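You operate a simulated robot arm through the tools that you are given. There is no shell and no other tool. Be economical: measure what you need, move in short steps, check, and stop when the job is done.

The job below is to be done with a simulated two-armed robot. You get a single attempt, and the scene is never put back.

## Task
The orange reel has cut out: get the yellow flood lamp burning again.
Fine: lamp off first, brake off, crank out to the green, wait till the amber lamp goes out, press reset, brake on, lamp on.

The check looks at the end state, three seconds after you hand in, the way a careful person would. Anything else that was tipped, shoved, dropped, spilled or broken makes it a failure.

## Robot
Two 7-joint arms with two-finger parallel grippers on one trunk, on a base that drives. Base frame: it is fixed to the floor where the robot stands at the start and does not move with it; the origin is under the middle of the robot, x ahead of it, y to its left, z up; the surface under the hand at the start is at about z = 850. Lengths are in mm, angles in degrees, forces in N, time in s.
The left shoulder is at the start at [70, 177, 1195], the right one opposite. With the tool pointing down near the work surface each hand reaches from about 260 to 720 mm from the robot's upright axis, wherever it stands, measured 20 degrees to its own side. Places, roughly: blue ring of the grey feed box [500, 900, 900]; blue-banded plug of the two-socket (5x5x10 cm) [400, 700, 300]; brake lever of the orange reel [600, -400, 1200]; breaker of the grey feed box [600, 700, 900]; crank of the orange reel [500, -300, 1100]; green ring of the two-socket box [400, 400, 300]; orange reel [600, -300, 1000]; plug of the orange reel (5x5x10 cm) [600, 800, 900]; red button of the orange reel [600, -500, 1200]; ring of the green-taped socket box [400, 300, 900]; ring of the orange reel [600, -200, 1200]; ring of the white-taped socket box [400, 500, 900]; switch of the yellow flood lamp [700, 200, 900]; white ring of the two-socket box [400, 500, 300]; white-taped plug (5x5x10 cm) [700, 500, 900]; yellow flood lamp [700, 200, 1000]. Payload 3.43 kg a hand.
The tool frame of a hand sits at the grasp point between the pads (the TCP): z along the fingers, y along the line on which they close. The tips reach 30 mm beyond it. The gripper opens to 94 mm. The fingers are 28 mm wide and 10 mm thick; the gripper's body (50 by 96 mm) begins 55 mm behind the TCP.
Orientation is that of the tool frame in the base frame, as a unit quaternion [w, x, y, z]. With the fingers straight down and closing along the base's y, the tool's x points along the base's -x, its y along +y and its z along -z.

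## Interface
- The arms move only by the tool move_arm. It takes "left_series", "right_series" or both (then of equal length, played together; a hand with none holds still); each is a list of rows, each an object (a shift or turn left out is 0, a gripper value left out holds the last) with "slide": the shift along the tool's x, y, z in units of 25 mm (1.0 is 25 mm), a list of three; "turn": the turn, a rotation vector about the tool's x, y, z in units of 8 degrees (1.0 is 8 degrees), a list of three; "grip": the finger opening in mm, from 0 to 94. In form: [{"slide": [x, y, z], "turn": [rx, ry, rz], "grip": grip}, ...]. A call has 1 to 20 rows; each row shifts and turns the commanded pose from where the row before left it, along the tool's axes as they then stand. A call with a number of a shift or a turn outside -1 to 1 is refused whole. Each row takes 0.2 s and may step no farther than 50 mm and 8.6 degrees from the row before; otherwise, or with a gripper value out of range, the whole call is refused. A pose out of reach is approached as far as the arm can. The call stops where the force on the tool passes 50 N (or 10 N more than at its start, if that is more) or the arm is blocked; 0.2 s more then pass. Each finger travels about 153 mm/s and halts on what it meets, pressing with about 22 N; the grip force reading is that of the motor and also rises with nothing between the fingers. The clock runs only during rows and for 0.2 s after the last one: add rows that do not move to give the fingers time. The reply holds the time, the measured pose of the TCP, the force on the tool along the base axes, the opening and the grip force, in the units named above and with some noise, with the torque about the TCP (base axes, N m) and any sound that the robot's microphone picked up.
- Cameras (640 x 400 px; columns grow to the right, rows downward): "scene" is now at [131.5, 1.4, 1506.3]; the picture's right is [-0.09, -1.00, -0.00], its down [-0.62, 0.06, -0.79] and it looks along [0.78, -0.07, -0.62] (base axes); focal length 242 px, centre (320, 200). "left" rides on the left gripper at [76, -14, -102] in its tool frame; the picture's right is [0.18, 0.98, 0.00], its down [-0.75, 0.14, -0.64] and it looks along [-0.63, 0.12, 0.77] (tool axes); focal length 243 px, centre (320, 200). "right" rides on the right gripper at [76, 14, -103] in its tool frame; the picture's right is [-0.18, 0.98, 0.00], its down [-0.75, -0.14, -0.64] and it looks along [-0.63, -0.12, 0.77] (tool axes); focal length 243 px, centre (320, 200). There is no depth. A picture from a camera that has moved, and an enlarged one, comes with that camera's place and axes in the base frame and with its lens. The place of the scene camera against the robot may be out by one fixed shift of up to 18 mm in any direction.
- grab_frame(camera): a new picture of that camera. No time passes.
- raise_lower(by): slides the trunk up (or, below 0, down) by that many mm; the arms and the scene camera ride with it, the base frame stays. It gives what a move gives, with no picture.
- drive_base(legs): drives the robot by 1 to 6 legs, each [ahead, turn to the left] in mm and degrees, along the robot's own axes; the way and the turn of a leg run together, so that a leg with both is an arc; at most 1500 mm and 180 degrees a leg. The arms and the cameras ride along, it lands a little off, and it stops where it bumps. It gives what a move gives.
- head_to(pan, tilt): turns the head with the scene camera to pan (to the left, within 86 degrees either way) and tilt (down, from -29 to 69), counted from straight ahead of the robot. It gives what a move gives.
- zoom(camera, box): a new picture of the part [left, top, right, bottom] of that camera's present view, enlarged. No time passes.
- close_job(): hands the job in; it is judged then, once.

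Work in short steps. Places have to be worked out from the pictures, the camera data and where the tool is seen: move nearer, look again, correct. Check each grasp and each placing, and mend what went wrong. You have 120 turns and 108 pictures in all, those below and enlarged ones among them. Open the grippers and draw the arms clear of the work before you hand the job in, unless the task says otherwise; then end with one line.

The tools are called after "Emit:" by a JSON object that holds its "name" and its "arguments". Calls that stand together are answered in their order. move_arm: Moves the arms, as the interface text tells. Its arguments: {"type":"object","properties":{"left_series":{"type":"array","items":{"type":"object","properties":{"slide":{"type":"array","items":{"type":"number"}},"turn":{"type":"array","items":{"type":"number"}},"grip":{"type":"number"}}}},"right_series":{"type":"array","items":{"type":"object","properties":{"slide":{"type":"array","items":{"type":"number"}},"turn":{"type":"array","items":{"type":"number"}},"grip":{"type":"number"}}}}},"required":[]} The other tools are called the same way: raise_lower (by) slides the trunk up or down; drive_base (legs) drives the base; head_to (pan, tilt) turns the head that bears the scene camera; grab_frame (camera) takes a picture; zoom (camera, box) takes an enlarged picture of a part of a camera's view; close_job () hands the job in.

At the start:

```text
time_s: 0.0
left_position: [483.3, -72.6, 1000.7]
left_ee_rot: [0.0, 0.0, 1.0, 0.0]
left_ft_force: [0.9, -1.0, 0.2]
left_wrist_torque: [-0.01, 0.0, -0.03]
left_opening: 93.9
left_gripper_force: 0.1
right_position: [363.5, -395.7, 999.7]
right_ee_rot: [0.0, 0.0, 1.0, 0.001]
right_ft_force: [0.0, -0.2, 0.8]
right_wrist_torque: [-0.01, -0.03, -0.03]
right_opening: 94.1
right_gripper_force: 0.1
trunk travel left (down, up): [-775.0, 65.0]
robot x, y, heading: [0.2, 0.4, 0.1]
head pan, tilt: [-5.2, 38.3]
```

scene: 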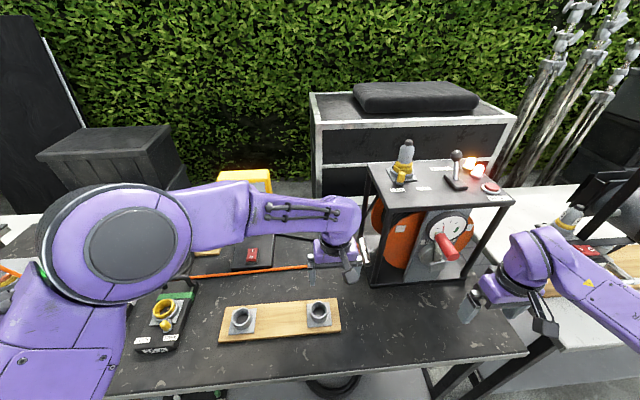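
right: 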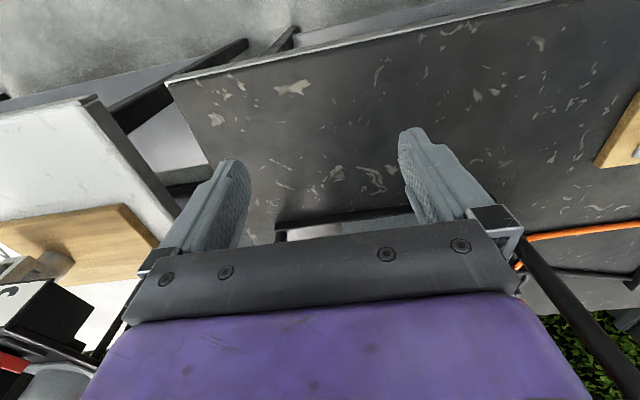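
left: 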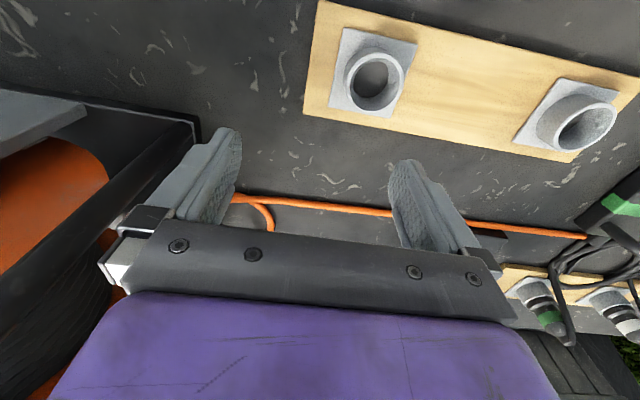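

The left arm hides part of the table; I zoom in on the reel and on the lamp area to read the controls.

Emit:
{"name": "zoom", "arguments": {"camera": "scene", "box": [350, 130, 530, 290]}}

Emit:
{"name": "zoom", "arguments": {"camera": "scene", "box": [120, 160, 350, 360]}}

```text
2.50 times, centred on (440, 210) of scene
camera zoom: at [131.5, 1.4, 1506.3], right [-0.09, -1.0, 0.0], down [-0.62, 0.06, -0.79], along [0.78, -0.07, -0.62], focal length 604 px, centre (20, 175)
```

zoom: 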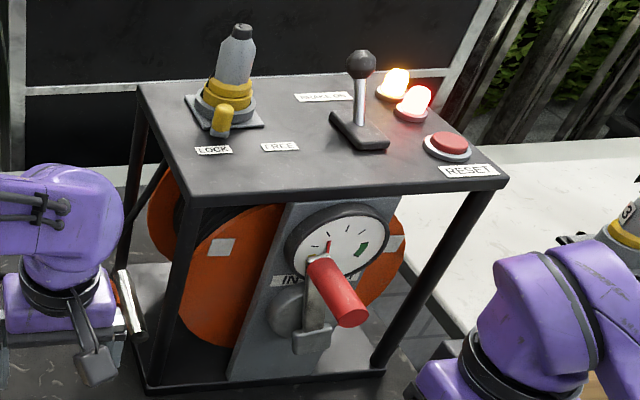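

```text
2.00 times, centred on (235, 260) of scene
camera zoom: at [131.5, 1.4, 1506.3], right [-0.09, -1.0, 0.0], down [-0.62, 0.06, -0.79], along [0.78, -0.07, -0.62], focal length 483 px, centre (490, 80)
```

zoom: 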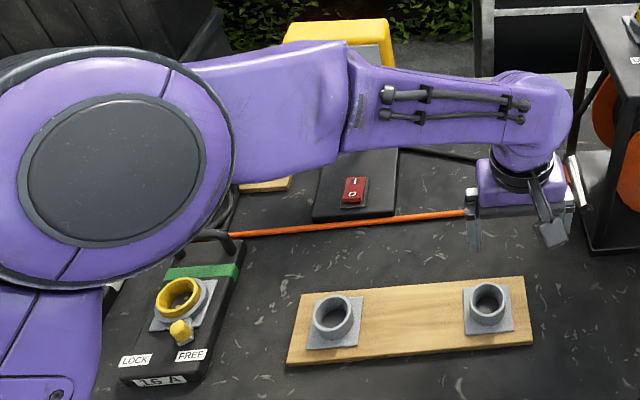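

The amber and red lamps are lit, the needle points left of the green, and the lamp switch is a rocker near [645,175,890]. I bring the left hand back over the switch side, fingers closed, staying short in x, to look closely.

Emit:
{"name": "move_arm", "arguments": {"left_series": [{"slide": [0, 1, 0], "grip": 0}, {"slide": [0, 1, 0]}, {"slide": [0, 1, 0]}, {"slide": [0, 1, 0]}, {"slide": [0, 1, 0]}, {"slide": [0, 1, 0]}, {"slide": [0, 1, 0]}, {"slide": [0, 1, 0]}, {"slide": [0, 1, 0]}, {"slide": [0, 1, 0]}]}}

Emit:
{"name": "grab_frame", "arguments": {"camera": "left"}}

Emit:
{"name": "grab_frame", "arguments": {"camera": "scene"}}

```text
time_s: 2.2
left_position: [485.5, 178.0, 1001.1]
left_ee_rot: [-0.001, 0.0, 1.0, -0.001]
left_ft_force: [-0.2, 0.9, 0.9]
left_wrist_torque: [-0.01, -0.05, -0.02]
left_opening: 0.0
left_gripper_force: 22.7
right_position: [362.7, -394.8, 1001.0]
right_ee_rot: [-0.001, 0.0, 1.0, 0.0]
right_ft_force: [0.8, -0.1, -0.1]
right_wrist_torque: [0.03, 0.02, 0.01]
right_opening: 94.0
right_gripper_force: 0.0
trunk travel left (down, up): [-775.0, 65.0]
robot x, y, heading: [0.0, 0.6, 0.0]
head pan, tilt: [-5.2, 38.3]
```

```text
102 pictures are left
camera left: at [408.2, 166.1, 1103.4], right [-0.18, 0.98, 0.0], down [0.75, 0.14, 0.64], along [0.63, 0.12, -0.77], focal length 243 px, centre (320, 200)
```

left: 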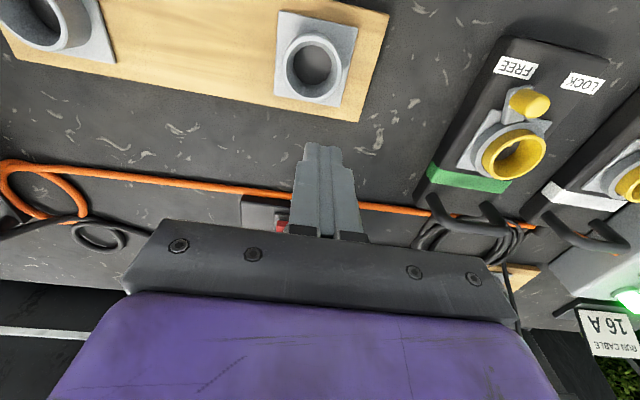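

```text
101 pictures are left
camera scene: at [131.4, 2.8, 1506.3], right [-0.09, -1.0, 0.0], down [-0.62, 0.06, -0.79], along [0.78, -0.07, -0.62], focal length 242 px, centre (320, 200)
```

scene: 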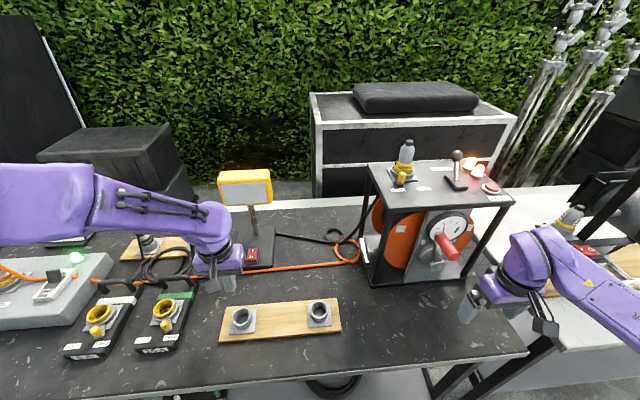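

The lamp and its switch are now in clear view. I zoom to read the rocker, and also the controls of the reel.

Emit:
{"name": "zoom", "arguments": {"camera": "scene", "box": [200, 160, 300, 280]}}

Emit:
{"name": "zoom", "arguments": {"camera": "scene", "box": [380, 130, 510, 210]}}

Emit:
{"name": "zoom", "arguments": {"camera": "scene", "box": [370, 195, 500, 295]}}

```text
3.33 times, centred on (250, 220) of scene
camera zoom: at [131.4, 2.8, 1506.3], right [-0.09, -1.0, 0.0], down [-0.62, 0.06, -0.79], along [0.78, -0.07, -0.62], focal length 805 px, centre (553, 133)
```

zoom: 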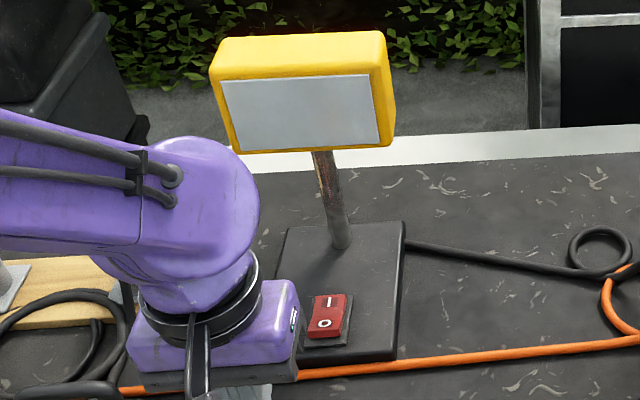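

```text
4.92 times, centred on (445, 170) of scene
camera zoom: at [131.4, 2.8, 1506.3], right [-0.09, -1.0, 0.0], down [-0.62, 0.06, -0.79], along [0.78, -0.07, -0.62], focal length 1189 px, centre (-295, 348)
```

zoom: 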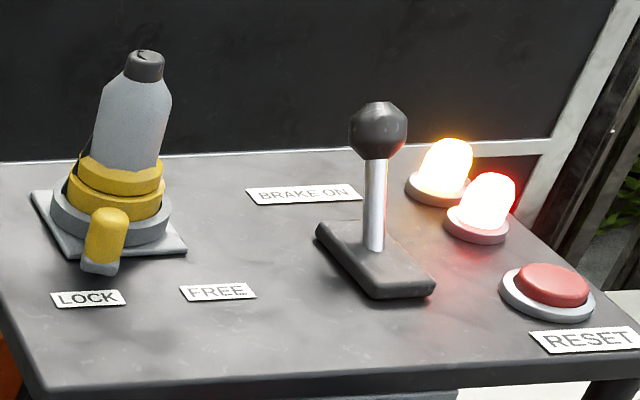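

```text
4.00 times, centred on (435, 245) of scene
camera zoom: at [131.4, 2.8, 1506.3], right [-0.09, -1.0, 0.0], down [-0.62, 0.06, -0.79], along [0.78, -0.07, -0.62], focal length 966 px, centre (-140, 20)
```

zoom: 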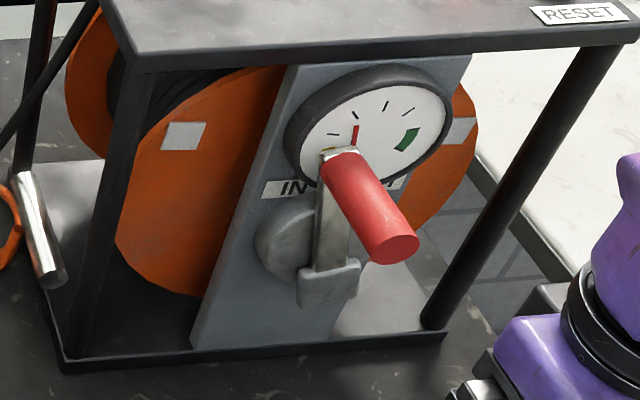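

The brake lever leans away towards "BRAKE ON" and the switch is at about [644,176,885] with "0" on the near side. I take the left hand beside the switch to view it close up.

Emit:
{"name": "move_arm", "arguments": {"left_series": [{"slide": [0, -1, 0]}, {"slide": [0, -1, 0]}, {"slide": [0, -1, 0]}, {"slide": [-1, 0, 0.4]}, {"slide": [-1, 0, 0.4]}, {"slide": [-1, 0, 0.4]}, {"slide": [-1, 0, 0.4]}, {"slide": [-1, 0, 0]}, {"slide": [-1, 0, 0]}]}}

Emit:
{"name": "grab_frame", "arguments": {"camera": "left"}}

```text
time_s: 4.2
left_position: [634.9, 101.9, 960.2]
left_ee_rot: [-0.002, 0.0, 1.0, 0.0]
left_ft_force: [-0.4, 0.1, -0.4]
left_wrist_torque: [-0.04, 0.03, -0.04]
left_opening: 0.0
left_gripper_force: 21.8
right_position: [364.3, -397.0, 999.7]
right_ee_rot: [-0.001, -0.001, 1.0, 0.0]
right_ft_force: [0.0, 0.0, 0.6]
right_wrist_torque: [0.01, 0.01, 0.02]
right_opening: 93.9
right_gripper_force: 0.1
trunk travel left (down, up): [-775.0, 65.0]
robot x, y, heading: [0.9, -1.7, -0.2]
head pan, tilt: [-5.2, 38.3]
```

```text
97 pictures are left
camera left: at [557.9, 88.5, 1063.5], right [-0.18, 0.98, 0.0], down [0.75, 0.14, 0.64], along [0.63, 0.12, -0.77], focal length 243 px, centre (320, 200)
```

left: 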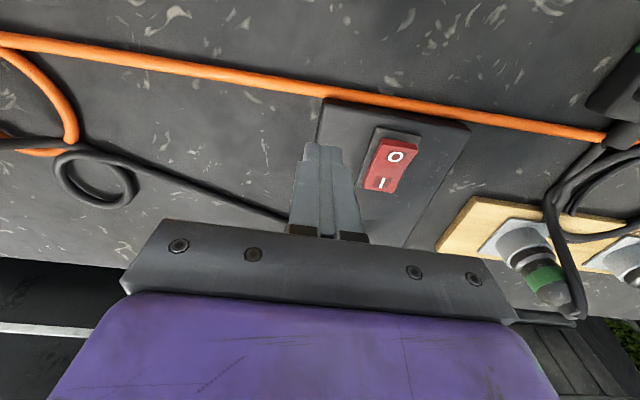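

The rocker lies roughly at [657,169,885], 0 towards the robot at x≈643 and I at x≈674. I zoom to see which end is down.

Emit:
{"name": "zoom", "arguments": {"camera": "left", "box": [340, 110, 440, 210]}}

```text
4.00 times, centred on (390, 160) of left
camera zoom: at [557.9, 88.5, 1063.5], right [-0.18, 0.98, 0.0], down [0.75, 0.14, 0.64], along [0.63, 0.12, -0.77], focal length 970 px, centre (40, 360)
```

zoom: 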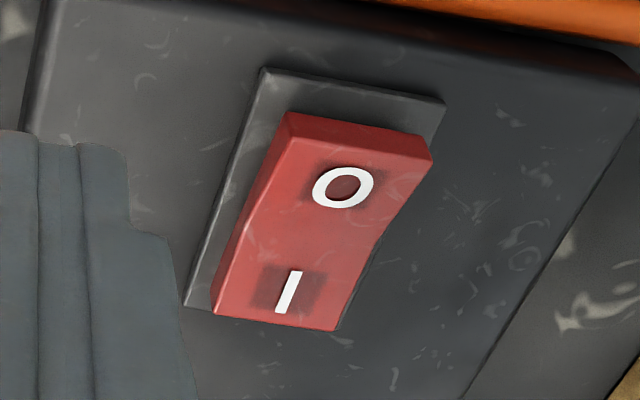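

The raised end is "0", so the switch stands at I. I move the fingertip over the 0 end (x≈636, y≈168) and press down gently.

Emit:
{"name": "move_arm", "arguments": {"left_series": [{"slide": [0, 0.9, 0]}, {"slide": [0, 0.9, 0]}, {"slide": [0, 0.84, 0]}, {"slide": [0, 0, 0.5]}, {"slide": [0, 0, 0.4]}]}}

Emit:
{"name": "grab_frame", "arguments": {"camera": "left"}}

```text
time_s: 5.4
left_position: [634.1, 166.8, 938.8]
left_ee_rot: [-0.001, 0.0, 1.0, -0.001]
left_ft_force: [0.4, -0.1, 0.0]
left_wrist_torque: [-0.02, 0.01, -0.03]
left_opening: 0.0
left_gripper_force: 21.7
right_position: [364.6, -396.9, 1000.3]
right_ee_rot: [0.0, 0.001, 1.0, 0.0]
right_ft_force: [0.8, 0.8, 0.0]
right_wrist_torque: [0.0, 0.01, 0.02]
right_opening: 94.2
right_gripper_force: 0.0
trunk travel left (down, up): [-775.0, 65.0]
robot x, y, heading: [-4.0, 1.4, -0.1]
head pan, tilt: [-5.2, 38.3]
```

```text
95 pictures are left
camera left: at [556.2, 154.4, 1042.0], right [-0.18, 0.98, 0.0], down [0.75, 0.14, 0.64], along [0.63, 0.12, -0.77], focal length 243 px, centre (320, 200)
```

left: 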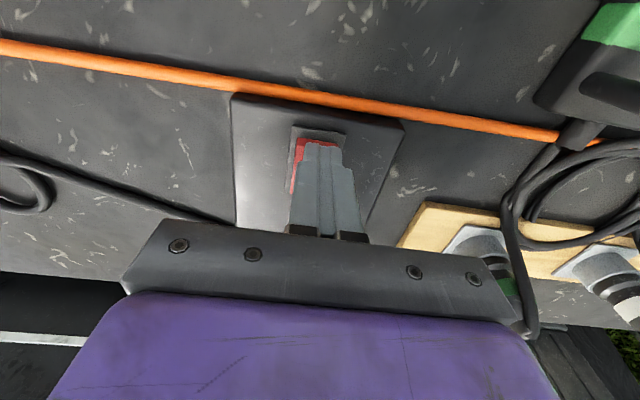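

Triangulation puts the near edge at about [634,168,887], and the tip (centre x 634) overlaps the 0 end. I go 5 mm further ahead and press down in small steps.

Emit:
{"name": "move_arm", "arguments": {"left_series": [{"slide": [-0.2, 0, 0.4]}, {"slide": [0, 0, 0.3]}, {"slide": [0, 0, 0.2]}, {"slide": [0, 0, 0.2]}, {"slide": [0, 0, 0.2]}, {"slide": [0, 0, 0.2]}]}}

```text
time_s: 6.7
left_position: [639.5, 168.1, 916.4]
left_ee_rot: [0.013, 0.0, 1.0, 0.0]
left_ft_force: [-11.2, -0.9, 26.7]
left_wrist_torque: [0.0, -0.03, -0.06]
left_opening: 0.0
left_gripper_force: 22.0
right_position: [358.6, -395.9, 1001.9]
right_ee_rot: [0.003, -0.001, 1.0, 0.001]
right_ft_force: [0.8, 0.3, -0.2]
right_wrist_torque: [0.02, -0.02, -0.01]
right_opening: 94.1
right_gripper_force: 0.1
trunk travel left (down, up): [-775.0, 65.0]
robot x, y, heading: [0.0, 1.4, 0.2]
head pan, tilt: [-5.2, 38.3]
stopped in row 6 (left hand): the force on the tool passed its limit at 54 N (the readings are from after the stop); the commanded pose is now the measured one
```

Contact pushed past 50 N at tip z≈886; no click was heard, so I lift off and step aside to look at the rocker.

Emit:
{"name": "move_arm", "arguments": {"left_series": [{"slide": [0, 0, -0.6]}, {"slide": [0, 0, -1]}, {"slide": [0, -0.9, 0]}, {"slide": [0, -0.9, 0]}, {"slide": [0, -0.9, 0]}]}}

Emit:
{"name": "zoom", "arguments": {"camera": "left", "box": [340, 110, 440, 210]}}

```text
time_s: 7.9
left_position: [641.7, 98.8, 951.6]
left_ee_rot: [0.009, 0.0, 1.0, 0.001]
left_ft_force: [-0.1, -0.2, 1.4]
left_wrist_torque: [0.02, -0.02, -0.03]
left_opening: 0.3
left_gripper_force: 22.3
right_position: [363.4, -395.5, 999.1]
right_ee_rot: [-0.001, 0.0, 1.0, 0.001]
right_ft_force: [-0.5, 0.0, -0.4]
right_wrist_torque: [0.01, 0.02, -0.03]
right_opening: 94.2
right_gripper_force: 0.1
trunk travel left (down, up): [-775.0, 65.0]
robot x, y, heading: [2.3, -1.2, 0.2]
head pan, tilt: [-5.2, 38.3]
```

```text
4.00 times, centred on (390, 160) of left
camera zoom: at [563.5, 86.2, 1054.1], right [-0.19, 0.98, 0.0], down [0.74, 0.14, 0.65], along [0.64, 0.12, -0.76], focal length 970 px, centre (40, 360)
```

zoom: 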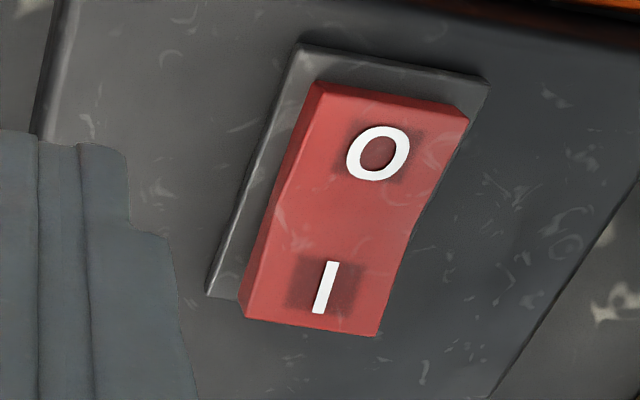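

The 0 end is now down (the "0" face is turned to the camera and the I end stands up): lamp is off. Next, the brake: I raise the right hand in front of the reel and tilt it 45° forward to look at the top.

Emit:
{"name": "move_arm", "arguments": {"right_series": [{"slide": [0, 0, -1], "grip": 60}, {"slide": [0, 0, -1]}, {"slide": [0, 0, -1]}, {"slide": [0, 0, -1]}, {"slide": [0, 0, -1]}, {"slide": [0, 0, -1]}, {"slide": [0, 0, -1]}, {"slide": [0, 0, -1]}, {"slide": [0, 0, -1]}, {"slide": [0, 0, -1]}, {"slide": [0, 0, -1]}, {"turn": [0, -0.94, 0]}, {"turn": [0, -0.94, 0]}, {"turn": [0, -0.94, 0]}, {"turn": [0, -0.94, 0]}, {"turn": [0, -0.94, 0]}, {"turn": [0, -0.94, 0]}]}}

Emit:
{"name": "grab_frame", "arguments": {"camera": "right"}}

Emit:
{"name": "grab_frame", "arguments": {"camera": "scene"}}

```text
time_s: 11.5
left_position: [642.8, 100.1, 952.1]
left_ee_rot: [0.009, -0.001, 1.0, 0.0]
left_ft_force: [-0.5, -0.2, 0.4]
left_wrist_torque: [-0.01, 0.0, -0.02]
left_opening: 0.1
left_gripper_force: 21.7
right_position: [370.3, -392.8, 1273.6]
right_ee_rot: [0.385, 0.0, 0.923, 0.001]
right_ft_force: [-0.2, -0.9, -1.1]
right_wrist_torque: [-0.01, 0.04, 0.0]
right_opening: 59.9
right_gripper_force: 0.1
right hand out of reach, approached as far as the arm can: row 11
trunk travel left (down, up): [-775.0, 65.0]
robot x, y, heading: [-1.8, -0.3, -0.4]
head pan, tilt: [-5.2, 38.3]
```

```text
93 pictures are left
camera right: at [244.4, -378.2, 1290.8], right [0.13, 0.98, 0.13], down [0.07, -0.14, 0.99], along [0.99, -0.12, -0.09], focal length 243 px, centre (320, 200)
```

right: 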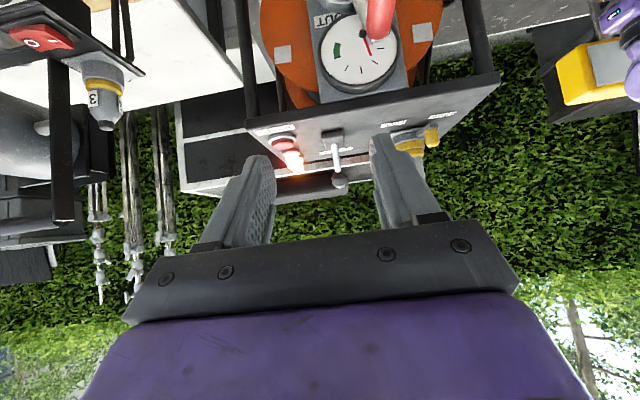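

```text
92 pictures are left
camera scene: at [131.1, 1.3, 1506.4], right [-0.09, -1.0, 0.0], down [-0.62, 0.06, -0.79], along [0.78, -0.07, -0.62], focal length 242 px, centre (320, 200)
```

scene: 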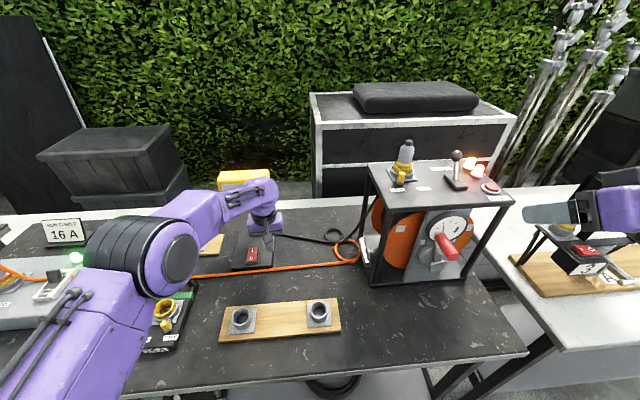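

Triangulating both views: knob ≈[640,-390,1226], lever hinge ≈[608,-392,1170], red button ≈[569,-458,1172]. I move the tilted hand to [560,-390,1290] for a closer look before grasping the knob.

Emit:
{"name": "move_arm", "arguments": {"right_series": [{"slide": [-0.975, 0, 0.82], "grip": 40}, {"slide": [-0.975, 0, 0.82]}, {"slide": [-0.975, 0, 0.82]}, {"slide": [-0.975, 0, 0.82]}, {"slide": [-0.975, 0, 0.82]}, {"slide": [-0.975, 0, 0.82]}]}}

Emit:
{"name": "grab_frame", "arguments": {"camera": "right"}}

Emit:
{"name": "zoom", "arguments": {"camera": "scene", "box": [360, 110, 520, 210]}}

```text
time_s: 12.9
left_position: [640.5, 101.9, 953.1]
left_ee_rot: [0.01, -0.001, 1.0, -0.001]
left_ft_force: [-1.7, -0.2, 0.9]
left_wrist_torque: [-0.07, -0.09, 0.01]
left_opening: 0.1
left_gripper_force: 21.9
right_position: [492.3, -415.5, 1297.6]
right_ee_rot: [0.392, -0.002, 0.92, -0.026]
right_ft_force: [4.4, 0.6, -11.1]
right_wrist_torque: [-0.09, -0.36, -0.05]
right_opening: 40.1
right_gripper_force: 0.0
right hand out of reach, approached as far as the arm can: row 2, 3, 4, 5, 6
trunk travel left (down, up): [-775.0, 65.0]
robot x, y, heading: [0.7, -2.0, 0.1]
head pan, tilt: [-5.2, 38.3]
```

```text
91 pictures are left
camera right: at [366.1, -399.2, 1313.8], right [0.14, 0.99, 0.09], down [0.06, -0.09, 0.99], along [0.99, -0.14, -0.07], focal length 243 px, centre (320, 200)
```

right: 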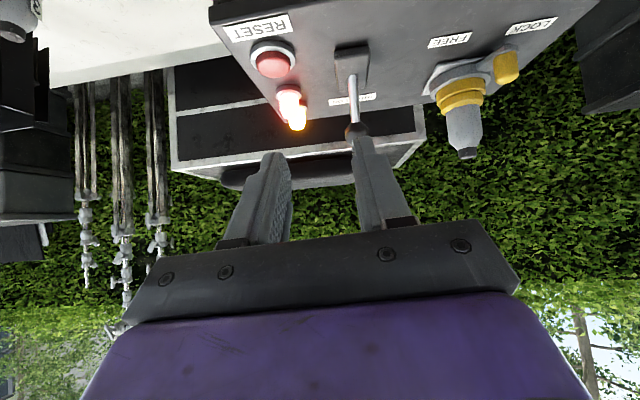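

```text
4.00 times, centred on (440, 160) of scene
camera zoom: at [128.0, 5.0, 1506.5], right [-0.09, -1.0, 0.0], down [-0.61, 0.05, -0.79], along [0.78, -0.07, -0.62], focal length 966 px, centre (-160, 360)
```

zoom: 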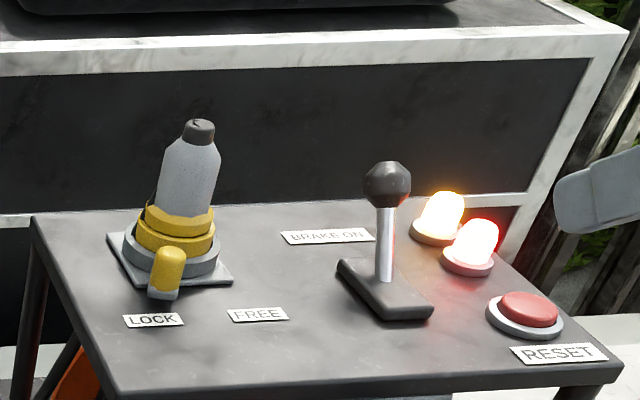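

The arm falls short of the commanded pose, so height is the limiting factor. I raise the trunk 60 mm so that the arm works lower relative to its shoulder.

Emit:
{"name": "raise_lower", "arguments": {"by": 60}}

```text
time_s: 13.9
left_position: [642.2, 100.7, 1012.3]
left_ee_rot: [0.008, -0.001, 1.0, 0.0]
left_ft_force: [-0.6, 0.0, -1.3]
left_wrist_torque: [0.01, -0.02, 0.01]
left_opening: 0.0
left_gripper_force: 21.9
right_position: [495.4, -419.3, 1351.0]
right_ee_rot: [0.386, -0.003, 0.922, -0.024]
right_ft_force: [0.8, 0.1, -0.1]
right_wrist_torque: [-0.03, 0.02, 0.0]
right_opening: 39.9
right_gripper_force: 0.0
trunk travel left (down, up): [-835.0, 5.0]
robot x, y, heading: [-1.4, -1.3, -0.0]
head pan, tilt: [-5.2, 38.3]
```

Now I lower the hand 55 mm straight down and shift 25 mm left, to see whether the pose is reached.

Emit:
{"name": "move_arm", "arguments": {"right_series": [{"slide": [0.52, 0.33, 0.52]}, {"slide": [0.52, 0.33, 0.52]}, {"slide": [0.52, 0.33, 0.52]}]}}

```text
time_s: 14.7
left_position: [642.9, 99.5, 1012.5]
left_ee_rot: [0.008, -0.001, 1.0, 0.0]
left_ft_force: [-0.2, 0.0, -0.2]
left_wrist_torque: [0.01, 0.02, -0.02]
left_opening: 0.0
left_gripper_force: 22.1
right_position: [511.1, -408.5, 1324.0]
right_ee_rot: [0.383, -0.004, 0.923, -0.024]
right_ft_force: [0.0, -0.1, -0.1]
right_wrist_torque: [0.01, -0.01, -0.02]
right_opening: 40.0
right_gripper_force: 0.1
right hand out of reach, approached as far as the arm can: row 1, 2, 3
trunk travel left (down, up): [-835.0, 5.0]
robot x, y, heading: [1.9, -1.9, 0.1]
head pan, tilt: [-5.2, 38.3]
```

Still slightly out of reach but getting nearer the command; I lower 40 mm more.

Emit:
{"name": "move_arm", "arguments": {"right_series": [{"slide": [0.57, 0, 0.57]}, {"slide": [0.57, 0, 0.57]}]}}

Emit:
{"name": "grab_frame", "arguments": {"camera": "right"}}

```text
time_s: 15.3
left_position: [643.2, 98.9, 1011.2]
left_ee_rot: [0.008, -0.002, 1.0, 0.0]
left_ft_force: [0.6, -0.3, 0.1]
left_wrist_torque: [-0.02, 0.01, 0.01]
left_opening: 0.0
left_gripper_force: 22.3
right_position: [528.4, -419.5, 1309.0]
right_ee_rot: [0.384, -0.004, 0.923, -0.024]
right_ft_force: [-1.1, 0.5, 0.9]
right_wrist_torque: [0.0, -0.03, 0.01]
right_opening: 40.2
right_gripper_force: 0.0
right hand out of reach, approached as far as the arm can: row 1, 2
trunk travel left (down, up): [-835.0, 5.0]
robot x, y, heading: [-3.9, -1.5, 0.1]
head pan, tilt: [-5.2, 38.3]
```

```text
89 pictures are left
camera right: at [403.4, -402.3, 1325.7], right [0.14, 0.99, 0.08], down [0.08, -0.09, 0.99], along [0.99, -0.13, -0.09], focal length 243 px, centre (320, 200)
```

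right: 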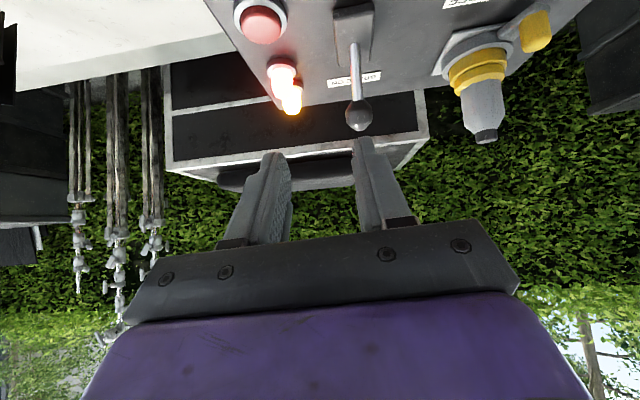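

The pose slides along a joint limit. I tilt the hand 20° further towards horizontal, which brings the wrist down and back, and see if it reaches.

Emit:
{"name": "move_arm", "arguments": {"right_series": [{"turn": [0, -0.85, 0]}, {"turn": [0, -0.85, 0]}, {"turn": [0, -0.85, 0]}, {}]}}

```text
time_s: 16.3
left_position: [642.3, 101.0, 1011.4]
left_ee_rot: [0.008, 0.0, 1.0, 0.0]
left_ft_force: [-0.4, -1.0, -0.1]
left_wrist_torque: [-0.02, 0.0, 0.03]
left_opening: 0.0
left_gripper_force: 22.4
right_position: [579.2, -469.3, 1388.2]
right_ee_rot: [0.539, -0.011, 0.842, -0.022]
right_ft_force: [-1.2, 0.1, 0.3]
right_wrist_torque: [0.04, 0.0, 0.02]
right_opening: 40.1
right_gripper_force: 0.0
right hand out of reach, approached as far as the arm can: row 1, 2, 3
trunk travel left (down, up): [-835.0, 5.0]
robot x, y, heading: [-0.1, 0.1, 0.2]
head pan, tilt: [-5.2, 38.3]
```

That made it worse; the wrist seems pinned. I look at the arm's configuration with the head turned right.

Emit:
{"name": "head_to", "arguments": {"pan": -35, "tilt": 25}}

Emit:
{"name": "grab_frame", "arguments": {"camera": "scene"}}

```text
time_s: 17.2
left_position: [643.3, 100.0, 1010.2]
left_ee_rot: [0.007, 0.0, 1.0, 0.0]
left_ft_force: [-0.1, -0.5, 0.2]
left_wrist_torque: [0.01, 0.01, -0.02]
left_opening: 0.0
left_gripper_force: 22.3
right_position: [579.3, -469.2, 1387.9]
right_ee_rot: [0.539, -0.011, 0.842, -0.023]
right_ft_force: [0.4, 0.4, 0.5]
right_wrist_torque: [-0.04, 0.02, -0.01]
right_opening: 39.9
right_gripper_force: 0.1
trunk travel left (down, up): [-835.0, 5.0]
robot x, y, heading: [2.4, -1.3, 0.0]
head pan, tilt: [-35.0, 25.0]
```

```text
88 pictures are left
camera scene: at [121.3, -43.5, 1587.0], right [-0.57, -0.82, 0.0], down [-0.35, 0.24, -0.91], along [0.74, -0.52, -0.42], focal length 242 px, centre (320, 200)
```

scene: 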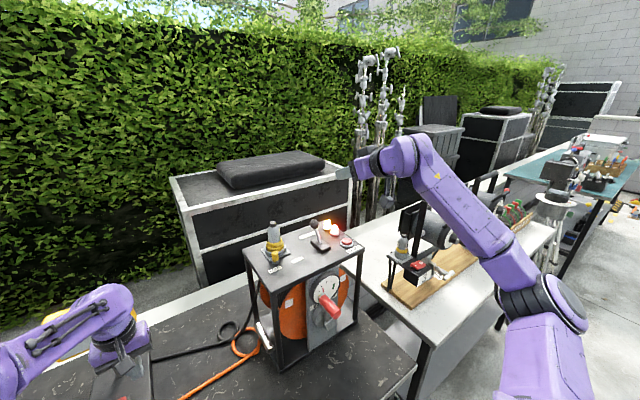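

The elbow hangs low at the right so a near-horizontal hand is awkward; a steeper hand should suit this arm better. I reduce the tilt to about 20° from vertical and see where it settles.

Emit:
{"name": "move_arm", "arguments": {"right_series": [{"turn": [0, 0.94, 0]}, {"turn": [0, 0.94, 0]}, {"turn": [0, 0.94, 0]}, {"turn": [0, 0.94, 0]}, {"turn": [0, 0.94, 0]}, {"turn": [0, 0.94, 0]}, {}]}}

Emit:
{"name": "grab_frame", "arguments": {"camera": "right"}}

Emit:
{"name": "grab_frame", "arguments": {"camera": "scene"}}

```text
time_s: 18.8
left_position: [642.4, 100.2, 1012.0]
left_ee_rot: [0.008, -0.001, 1.0, 0.0]
left_ft_force: [-0.7, -0.8, -0.3]
left_wrist_torque: [0.01, 0.0, -0.01]
left_opening: 0.0
left_gripper_force: 22.1
right_position: [579.7, -469.3, 1387.8]
right_ee_rot: [0.18, 0.002, 0.983, -0.024]
right_ft_force: [0.3, -0.1, -0.2]
right_wrist_torque: [0.03, 0.01, -0.02]
right_opening: 40.0
right_gripper_force: 0.1
trunk travel left (down, up): [-835.0, 5.0]
robot x, y, heading: [-2.8, -1.9, -0.0]
head pan, tilt: [-35.0, 25.0]
```

```text
87 pictures are left
camera right: at [472.2, -450.1, 1456.2], right [0.19, 0.98, 0.02], down [0.48, -0.11, 0.87], along [0.86, -0.15, -0.49], focal length 243 px, centre (320, 200)
```

right: 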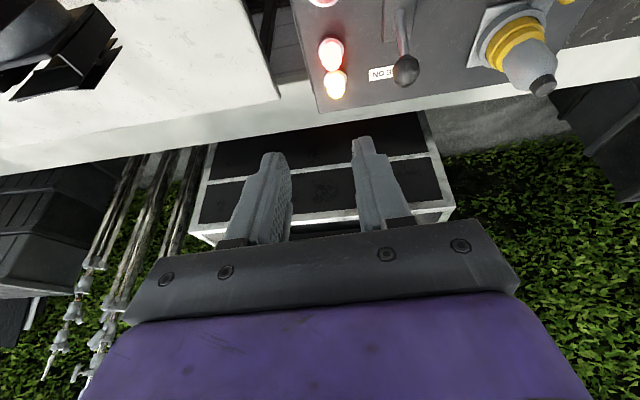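

```text
86 pictures are left
camera scene: at [120.9, -44.0, 1587.0], right [-0.57, -0.82, 0.0], down [-0.35, 0.24, -0.91], along [0.74, -0.52, -0.42], focal length 242 px, centre (320, 200)
```

scene: 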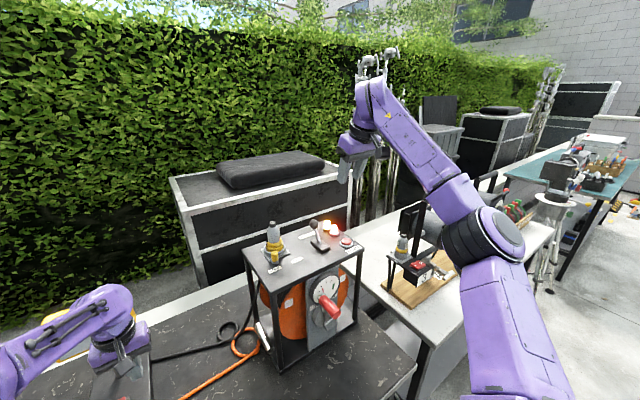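

The pose is now reached, and the arm is better posed. The new view confirms the knob at about [636,-389,1226] and the lamps near y −460, so there is room; I go above the knob with a 60 mm opening.

Emit:
{"name": "move_arm", "arguments": {"right_series": [{"slide": [-0.17, 0.64, 0.82], "grip": 60}, {"slide": [-0.17, 0.64, 0.82]}, {"slide": [-0.17, 0.64, 0.82]}, {"slide": [-0.17, 0.64, 0.82]}, {"slide": [-0.17, 0.64, 0.82]}]}}

Emit:
{"name": "grab_frame", "arguments": {"camera": "right"}}

Emit:
{"name": "zoom", "arguments": {"camera": "scene", "box": [250, 150, 410, 270]}}

```text
time_s: 20.0
left_position: [643.3, 99.7, 1012.2]
left_ee_rot: [0.007, -0.001, 1.0, 0.0]
left_ft_force: [-0.5, 0.8, -0.1]
left_wrist_torque: [0.01, 0.0, 0.0]
left_opening: 0.0
left_gripper_force: 22.2
right_position: [636.0, -397.2, 1296.5]
right_ee_rot: [0.179, 0.002, 0.984, -0.024]
right_ft_force: [0.8, 0.1, -0.3]
right_wrist_torque: [-0.01, -0.01, -0.03]
right_opening: 60.0
right_gripper_force: 0.1
trunk travel left (down, up): [-835.0, 5.0]
robot x, y, heading: [-1.1, -1.0, 0.1]
head pan, tilt: [-35.0, 25.0]
```

```text
85 pictures are left
camera right: at [529.7, -376.6, 1363.9], right [0.19, 0.98, 0.02], down [0.48, -0.11, 0.87], along [0.86, -0.15, -0.49], focal length 243 px, centre (320, 200)
```

right: 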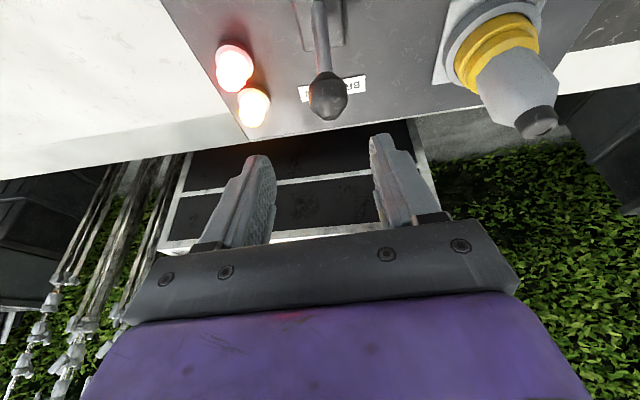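

```text
3.33 times, centred on (330, 210) of scene
camera zoom: at [122.4, -43.1, 1587.0], right [-0.57, -0.82, 0.0], down [-0.35, 0.24, -0.91], along [0.74, -0.52, -0.42], focal length 805 px, centre (287, 167)
```

zoom: 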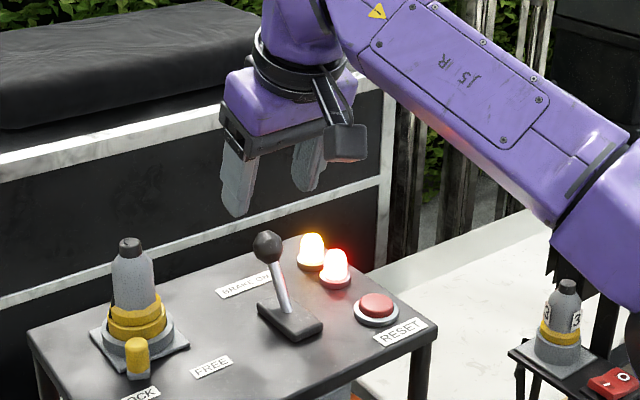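

The refined knob position is [636,-388,1227]. I descend so that the pads straddle it at z≈1236.

Emit:
{"name": "move_arm", "arguments": {"right_series": [{"slide": [0.31, 0.12, 0.74]}, {"slide": [0.31, 0.12, 0.74]}, {"slide": [0.31, 0.12, 0.74]}]}}

Emit:
{"name": "grab_frame", "arguments": {"camera": "right"}}

Emit:
{"name": "zoom", "arguments": {"camera": "scene", "box": [250, 150, 410, 270]}}

```text
time_s: 20.8
left_position: [642.0, 100.4, 1011.8]
left_ee_rot: [0.007, -0.001, 1.0, -0.001]
left_ft_force: [0.2, -0.2, -0.2]
left_wrist_torque: [0.0, 0.02, 0.01]
left_opening: 0.0
left_gripper_force: 21.5
right_position: [631.9, -390.7, 1236.2]
right_ee_rot: [0.179, 0.002, 0.984, -0.025]
right_ft_force: [-0.8, -0.8, 1.0]
right_wrist_torque: [0.01, -0.03, 0.0]
right_opening: 59.7
right_gripper_force: 0.1
trunk travel left (down, up): [-835.0, 5.0]
robot x, y, heading: [0.1, 2.5, -0.0]
head pan, tilt: [-35.0, 25.0]
```

```text
83 pictures are left
camera right: at [525.2, -370.4, 1304.1], right [0.19, 0.98, 0.02], down [0.48, -0.11, 0.87], along [0.86, -0.15, -0.49], focal length 243 px, centre (320, 200)
```

right: 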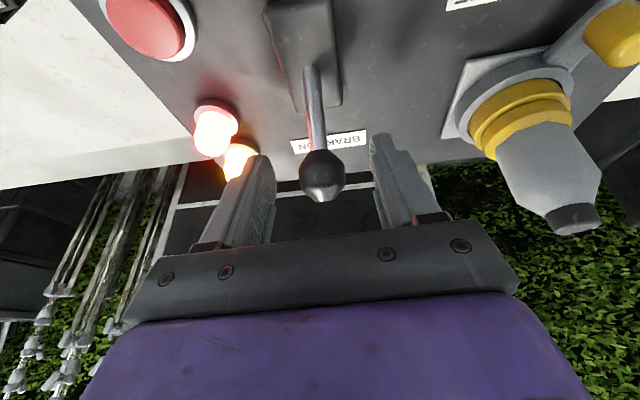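

```text
3.33 times, centred on (330, 210) of scene
camera zoom: at [121.2, -43.8, 1587.1], right [-0.57, -0.82, 0.0], down [-0.35, 0.24, -0.91], along [0.74, -0.52, -0.42], focal length 805 px, centre (287, 167)
```

zoom: 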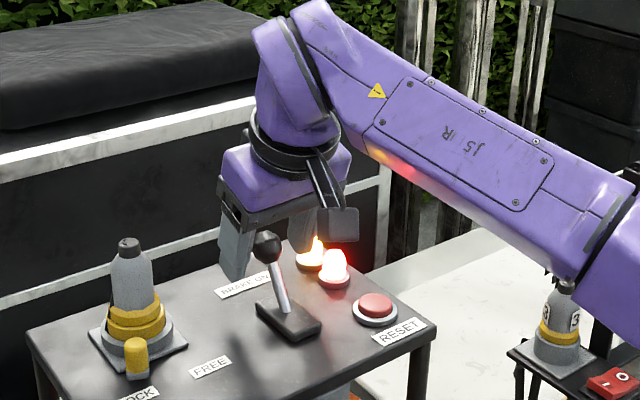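

The knob sits between the pads. I close on it.

Emit:
{"name": "move_arm", "arguments": {"right_series": [{"grip": 20}, {}, {}]}}

Emit:
{"name": "grab_frame", "arguments": {"camera": "right"}}

```text
time_s: 21.6
left_position: [643.7, 101.1, 1012.0]
left_ee_rot: [0.008, -0.001, 1.0, 0.0]
left_ft_force: [0.5, 0.5, 0.0]
left_wrist_torque: [-0.01, 0.02, 0.01]
left_opening: 0.4
left_gripper_force: 22.3
right_position: [631.3, -388.5, 1234.8]
right_ee_rot: [0.178, 0.002, 0.984, -0.024]
right_ft_force: [-2.0, 2.7, -3.0]
right_wrist_torque: [0.04, 0.03, 0.01]
right_opening: 24.5
right_gripper_force: 45.4
trunk travel left (down, up): [-835.0, 5.0]
robot x, y, heading: [-0.1, -0.5, -0.1]
head pan, tilt: [-35.0, 25.0]
```

```text
81 pictures are left
camera right: at [525.3, -369.3, 1304.1], right [0.18, 0.98, 0.02], down [0.48, -0.11, 0.87], along [0.86, -0.15, -0.49], focal length 243 px, centre (320, 200)
```

right: 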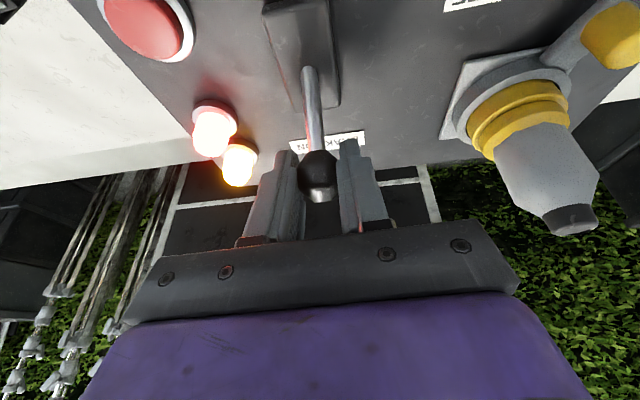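

The knob is gripped at 24.5 mm. I pull it towards the robot along its arc in four small steps.

Emit:
{"name": "move_arm", "arguments": {"right_series": [{"slide": [0.48, 0, -0.31]}, {"slide": [0.48, 0, -0.25]}, {"slide": [0.52, 0, -0.12]}, {"slide": [0.55, 0, -0.09]}, {}]}}

Emit:
{"name": "grab_frame", "arguments": {"camera": "right"}}

Emit:
{"name": "zoom", "arguments": {"camera": "scene", "box": [250, 150, 410, 270]}}

```text
time_s: 22.8
left_position: [643.3, 100.8, 1011.2]
left_ee_rot: [0.008, -0.001, 1.0, 0.0]
left_ft_force: [-0.3, 0.2, -0.2]
left_wrist_torque: [0.0, -0.04, -0.01]
left_opening: 0.1
left_gripper_force: 22.2
right_position: [578.2, -386.9, 1233.4]
right_ee_rot: [0.177, 0.003, 0.984, -0.024]
right_ft_force: [-0.3, -0.4, -0.9]
right_wrist_torque: [0.01, 0.04, -0.04]
right_opening: 19.8
right_gripper_force: 0.1
trunk travel left (down, up): [-835.0, 5.0]
robot x, y, heading: [-0.6, -1.1, -0.0]
head pan, tilt: [-35.0, 25.0]
```

```text
80 pictures are left
camera right: at [472.7, -367.3, 1302.0], right [0.18, 0.98, 0.02], down [0.48, -0.11, 0.87], along [0.86, -0.15, -0.49], focal length 243 px, centre (320, 200)
```

right: 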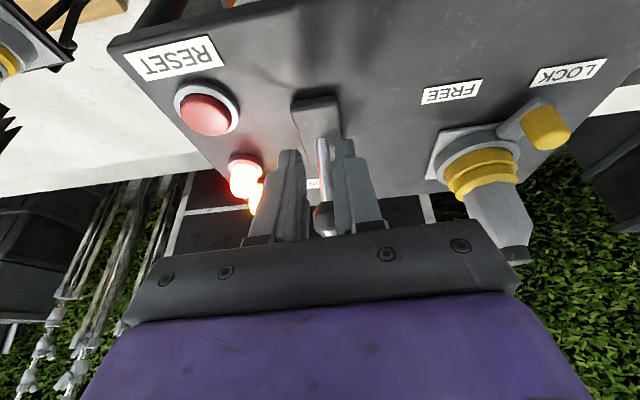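

```text
3.33 times, centred on (330, 210) of scene
camera zoom: at [122.2, -42.7, 1586.9], right [-0.57, -0.82, 0.0], down [-0.35, 0.24, -0.91], along [0.74, -0.52, -0.42], focal length 805 px, centre (287, 167)
```

zoom: 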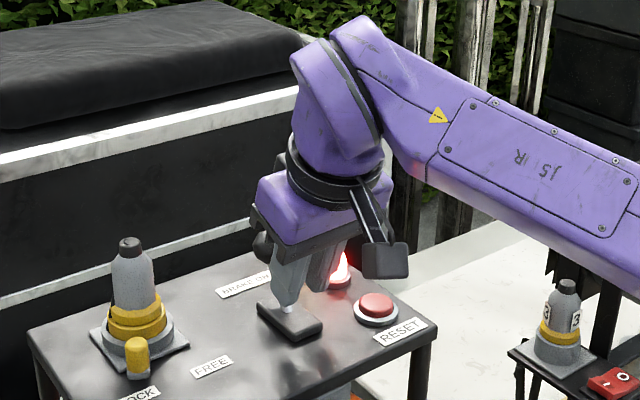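

The pads slipped off the ball; the lever stayed on. I lift, straighten the hand to near vertical and roll it 90° so that one finger goes behind the knob and hooks it positively.

Emit:
{"name": "move_arm", "arguments": {"right_series": [{"slide": [-0.27, 0, -0.75], "grip": 60}, {"slide": [-0.27, 0, -0.75]}, {"slide": [-0.27, 0, -0.75]}, {"slide": [-0.2, 0, -0.5], "turn": [0, 0.7, 0]}, {"turn": [0, 0.7, 0]}, {"turn": [0, 0, 1]}, {"turn": [0, 0, 1]}, {"turn": [0, 0, 1]}, {"turn": [0, 0, 1]}, {"turn": [0, 0, 1]}, {"turn": [0, 0, 1]}, {"turn": [0, 0, 1]}, {"turn": [0, 0, 1]}, {"turn": [0, 0, 1]}, {"turn": [0, 0, 1]}, {"turn": [0, 0, 1]}]}}

Emit:
{"name": "grab_frame", "arguments": {"camera": "right"}}

Emit:
{"name": "grab_frame", "arguments": {"camera": "scene"}}

```text
time_s: 26.2
left_position: [641.1, 99.0, 1012.2]
left_ee_rot: [0.009, 0.0, 1.0, 0.001]
left_ft_force: [-0.1, 0.1, 1.0]
left_wrist_torque: [-0.02, -0.02, 0.01]
left_opening: 0.4
left_gripper_force: 22.1
right_position: [611.6, -461.6, 1346.4]
right_ee_rot: [0.067, 0.658, 0.749, 0.028]
right_ft_force: [1.0, 0.1, 0.9]
right_wrist_torque: [0.0, 0.01, -0.02]
right_opening: 59.9
right_gripper_force: 0.0
right hand out of reach, approached as far as the arm can: row 12, 13, 14, 15, 16
trunk travel left (down, up): [-835.0, 5.0]
robot x, y, heading: [-0.5, 0.8, 0.0]
head pan, tilt: [-35.0, 25.0]
```

```text
78 pictures are left
camera right: at [601.9, -380.2, 1445.3], right [0.99, -0.05, 0.14], down [-0.13, -0.73, 0.66], along [0.07, -0.68, -0.73], focal length 243 px, centre (320, 200)
```

right: 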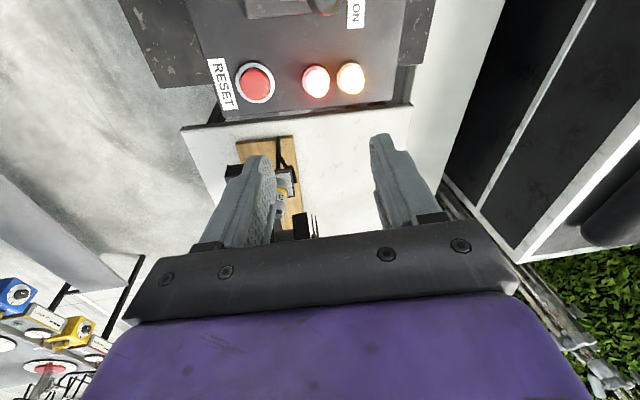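

```text
77 pictures are left
camera scene: at [119.4, -43.0, 1587.1], right [-0.57, -0.82, 0.0], down [-0.35, 0.24, -0.91], along [0.74, -0.52, -0.42], focal length 242 px, centre (320, 200)
```

scene: 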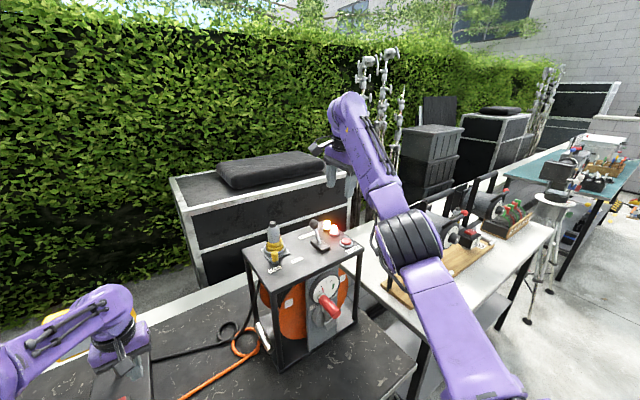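

The roll is done, though the hand drifted to [612,-462,1346]. I move back above the knob to [640,-388,1300].

Emit:
{"name": "move_arm", "arguments": {"right_series": [{"slide": [0.73, 0.31, 0.46]}, {"slide": [0.73, 0.31, 0.46]}, {"slide": [0.73, 0.31, 0.46]}, {"slide": [0.73, 0.31, 0.46]}, {}]}}

Emit:
{"name": "grab_frame", "arguments": {"camera": "right"}}

```text
time_s: 27.4
left_position: [642.6, 100.5, 1012.3]
left_ee_rot: [0.008, -0.001, 1.0, 0.0]
left_ft_force: [0.5, 0.5, -0.4]
left_wrist_torque: [-0.02, 0.01, 0.02]
left_opening: 0.0
left_gripper_force: 22.6
right_position: [614.2, -462.0, 1347.6]
right_ee_rot: [0.067, 0.657, 0.751, 0.028]
right_ft_force: [-0.2, 0.2, 0.2]
right_wrist_torque: [0.02, -0.01, -0.01]
right_opening: 60.0
right_gripper_force: 0.1
right hand out of reach, approached as far as the arm can: row 1, 2, 3, 4
trunk travel left (down, up): [-835.0, 5.0]
robot x, y, heading: [-1.5, -0.2, -0.1]
head pan, tilt: [-35.0, 25.0]
```

```text
76 pictures are left
camera right: at [603.2, -380.3, 1444.8], right [0.99, -0.05, 0.14], down [-0.13, -0.73, 0.67], along [0.07, -0.68, -0.73], focal length 243 px, centre (320, 200)
```

right: 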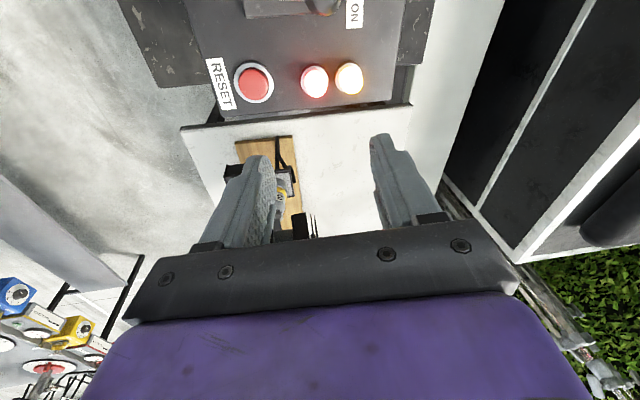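

Joint-limited this way round; I roll the other way (back through zero to about −78°).

Emit:
{"name": "move_arm", "arguments": {"right_series": [{"turn": [0, 0, -1]}, {"turn": [0, 0, -1]}, {"turn": [0, 0, -1]}, {"turn": [0, 0, -1]}, {"turn": [0, 0, -1]}, {"turn": [0, 0, -1]}, {"turn": [0, 0, -1]}, {"turn": [0, 0, -1]}, {"turn": [0, 0, -1]}, {"turn": [0, 0, -1]}, {"turn": [0, 0, -1]}, {"turn": [0, 0, -1]}, {"turn": [0, 0, -1]}, {"turn": [0, 0, -1]}, {"turn": [0, 0, -1]}, {"turn": [0, 0, -1]}, {"turn": [0, 0, -1]}, {"turn": [0, 0, -1]}, {"turn": [0, 0, -1]}, {"turn": [0, 0, -1]}]}}

Emit:
{"name": "grab_frame", "arguments": {"camera": "right"}}

```text
time_s: 31.6
left_position: [642.4, 99.5, 1012.3]
left_ee_rot: [0.008, -0.001, 1.0, 0.0]
left_ft_force: [-0.1, -1.0, -0.4]
left_wrist_torque: [-0.02, 0.03, 0.01]
left_opening: 0.1
left_gripper_force: 22.1
right_position: [613.3, -461.5, 1346.4]
right_ee_rot: [0.05, -0.612, 0.786, -0.069]
right_ft_force: [0.0, 0.3, 0.7]
right_wrist_torque: [0.02, 0.0, 0.0]
right_opening: 59.7
right_gripper_force: 0.0
trunk travel left (down, up): [-835.0, 5.0]
robot x, y, heading: [-3.1, -1.1, -0.0]
head pan, tilt: [-35.0, 25.0]
```

```text
75 pictures are left
camera right: at [564.2, -527.6, 1445.2], right [-0.89, 0.42, -0.17], down [0.22, 0.73, 0.65], along [0.39, 0.55, -0.74], focal length 243 px, centre (320, 200)
```

right: 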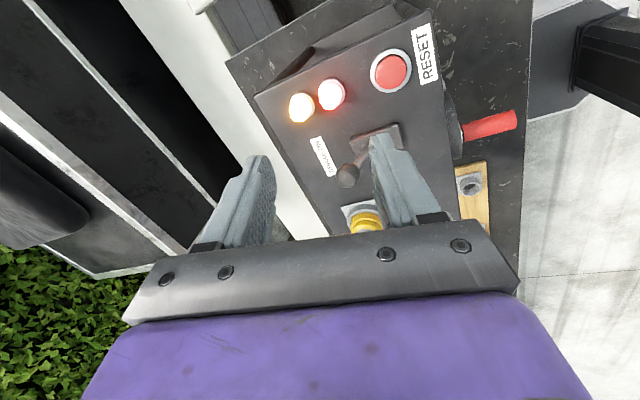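

This side works without a limit. I move over the knob to about [640,-388,1300].

Emit:
{"name": "move_arm", "arguments": {"right_series": [{"slide": [-0.78, 0, 0.46]}, {"slide": [-0.78, 0, 0.46]}, {"slide": [-0.78, 0, 0.46]}, {"slide": [-0.78, 0, 0.46]}, {}]}}

Emit:
{"name": "grab_frame", "arguments": {"camera": "right"}}

Emit:
{"name": "zoom", "arguments": {"camera": "scene", "box": [250, 150, 410, 270]}}

```text
time_s: 32.8
left_position: [642.0, 100.4, 1012.9]
left_ee_rot: [0.008, -0.001, 1.0, 0.001]
left_ft_force: [-0.1, 0.4, 0.6]
left_wrist_torque: [0.03, 0.0, 0.02]
left_opening: 0.0
left_gripper_force: 22.4
right_position: [639.2, -390.5, 1299.4]
right_ee_rot: [0.051, -0.61, 0.787, -0.068]
right_ft_force: [-0.4, 0.4, -0.3]
right_wrist_torque: [0.01, -0.02, 0.04]
right_opening: 60.2
right_gripper_force: 0.0
trunk travel left (down, up): [-835.0, 5.0]
robot x, y, heading: [0.3, 2.2, 0.1]
head pan, tilt: [-35.0, 25.0]
```

```text
74 pictures are left
camera right: at [590.5, -456.1, 1399.1], right [-0.89, 0.42, -0.17], down [0.22, 0.72, 0.65], along [0.4, 0.55, -0.74], focal length 243 px, centre (320, 200)
```

right: 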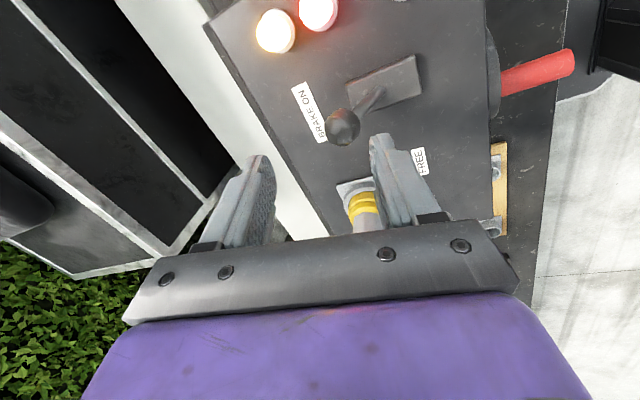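

```text
3.33 times, centred on (330, 210) of scene
camera zoom: at [121.0, -43.7, 1587.0], right [-0.57, -0.82, 0.0], down [-0.35, 0.24, -0.91], along [0.74, -0.52, -0.42], focal length 805 px, centre (287, 167)
```

zoom: 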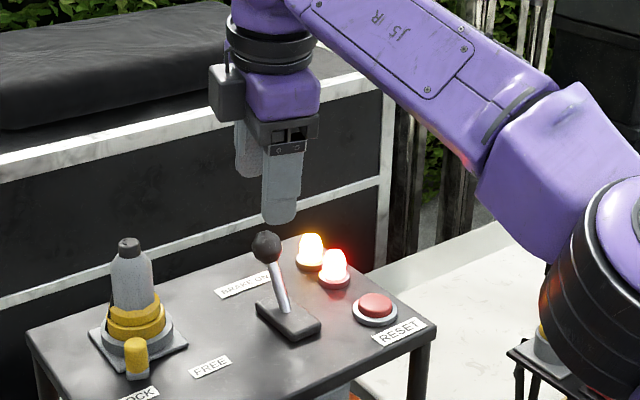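

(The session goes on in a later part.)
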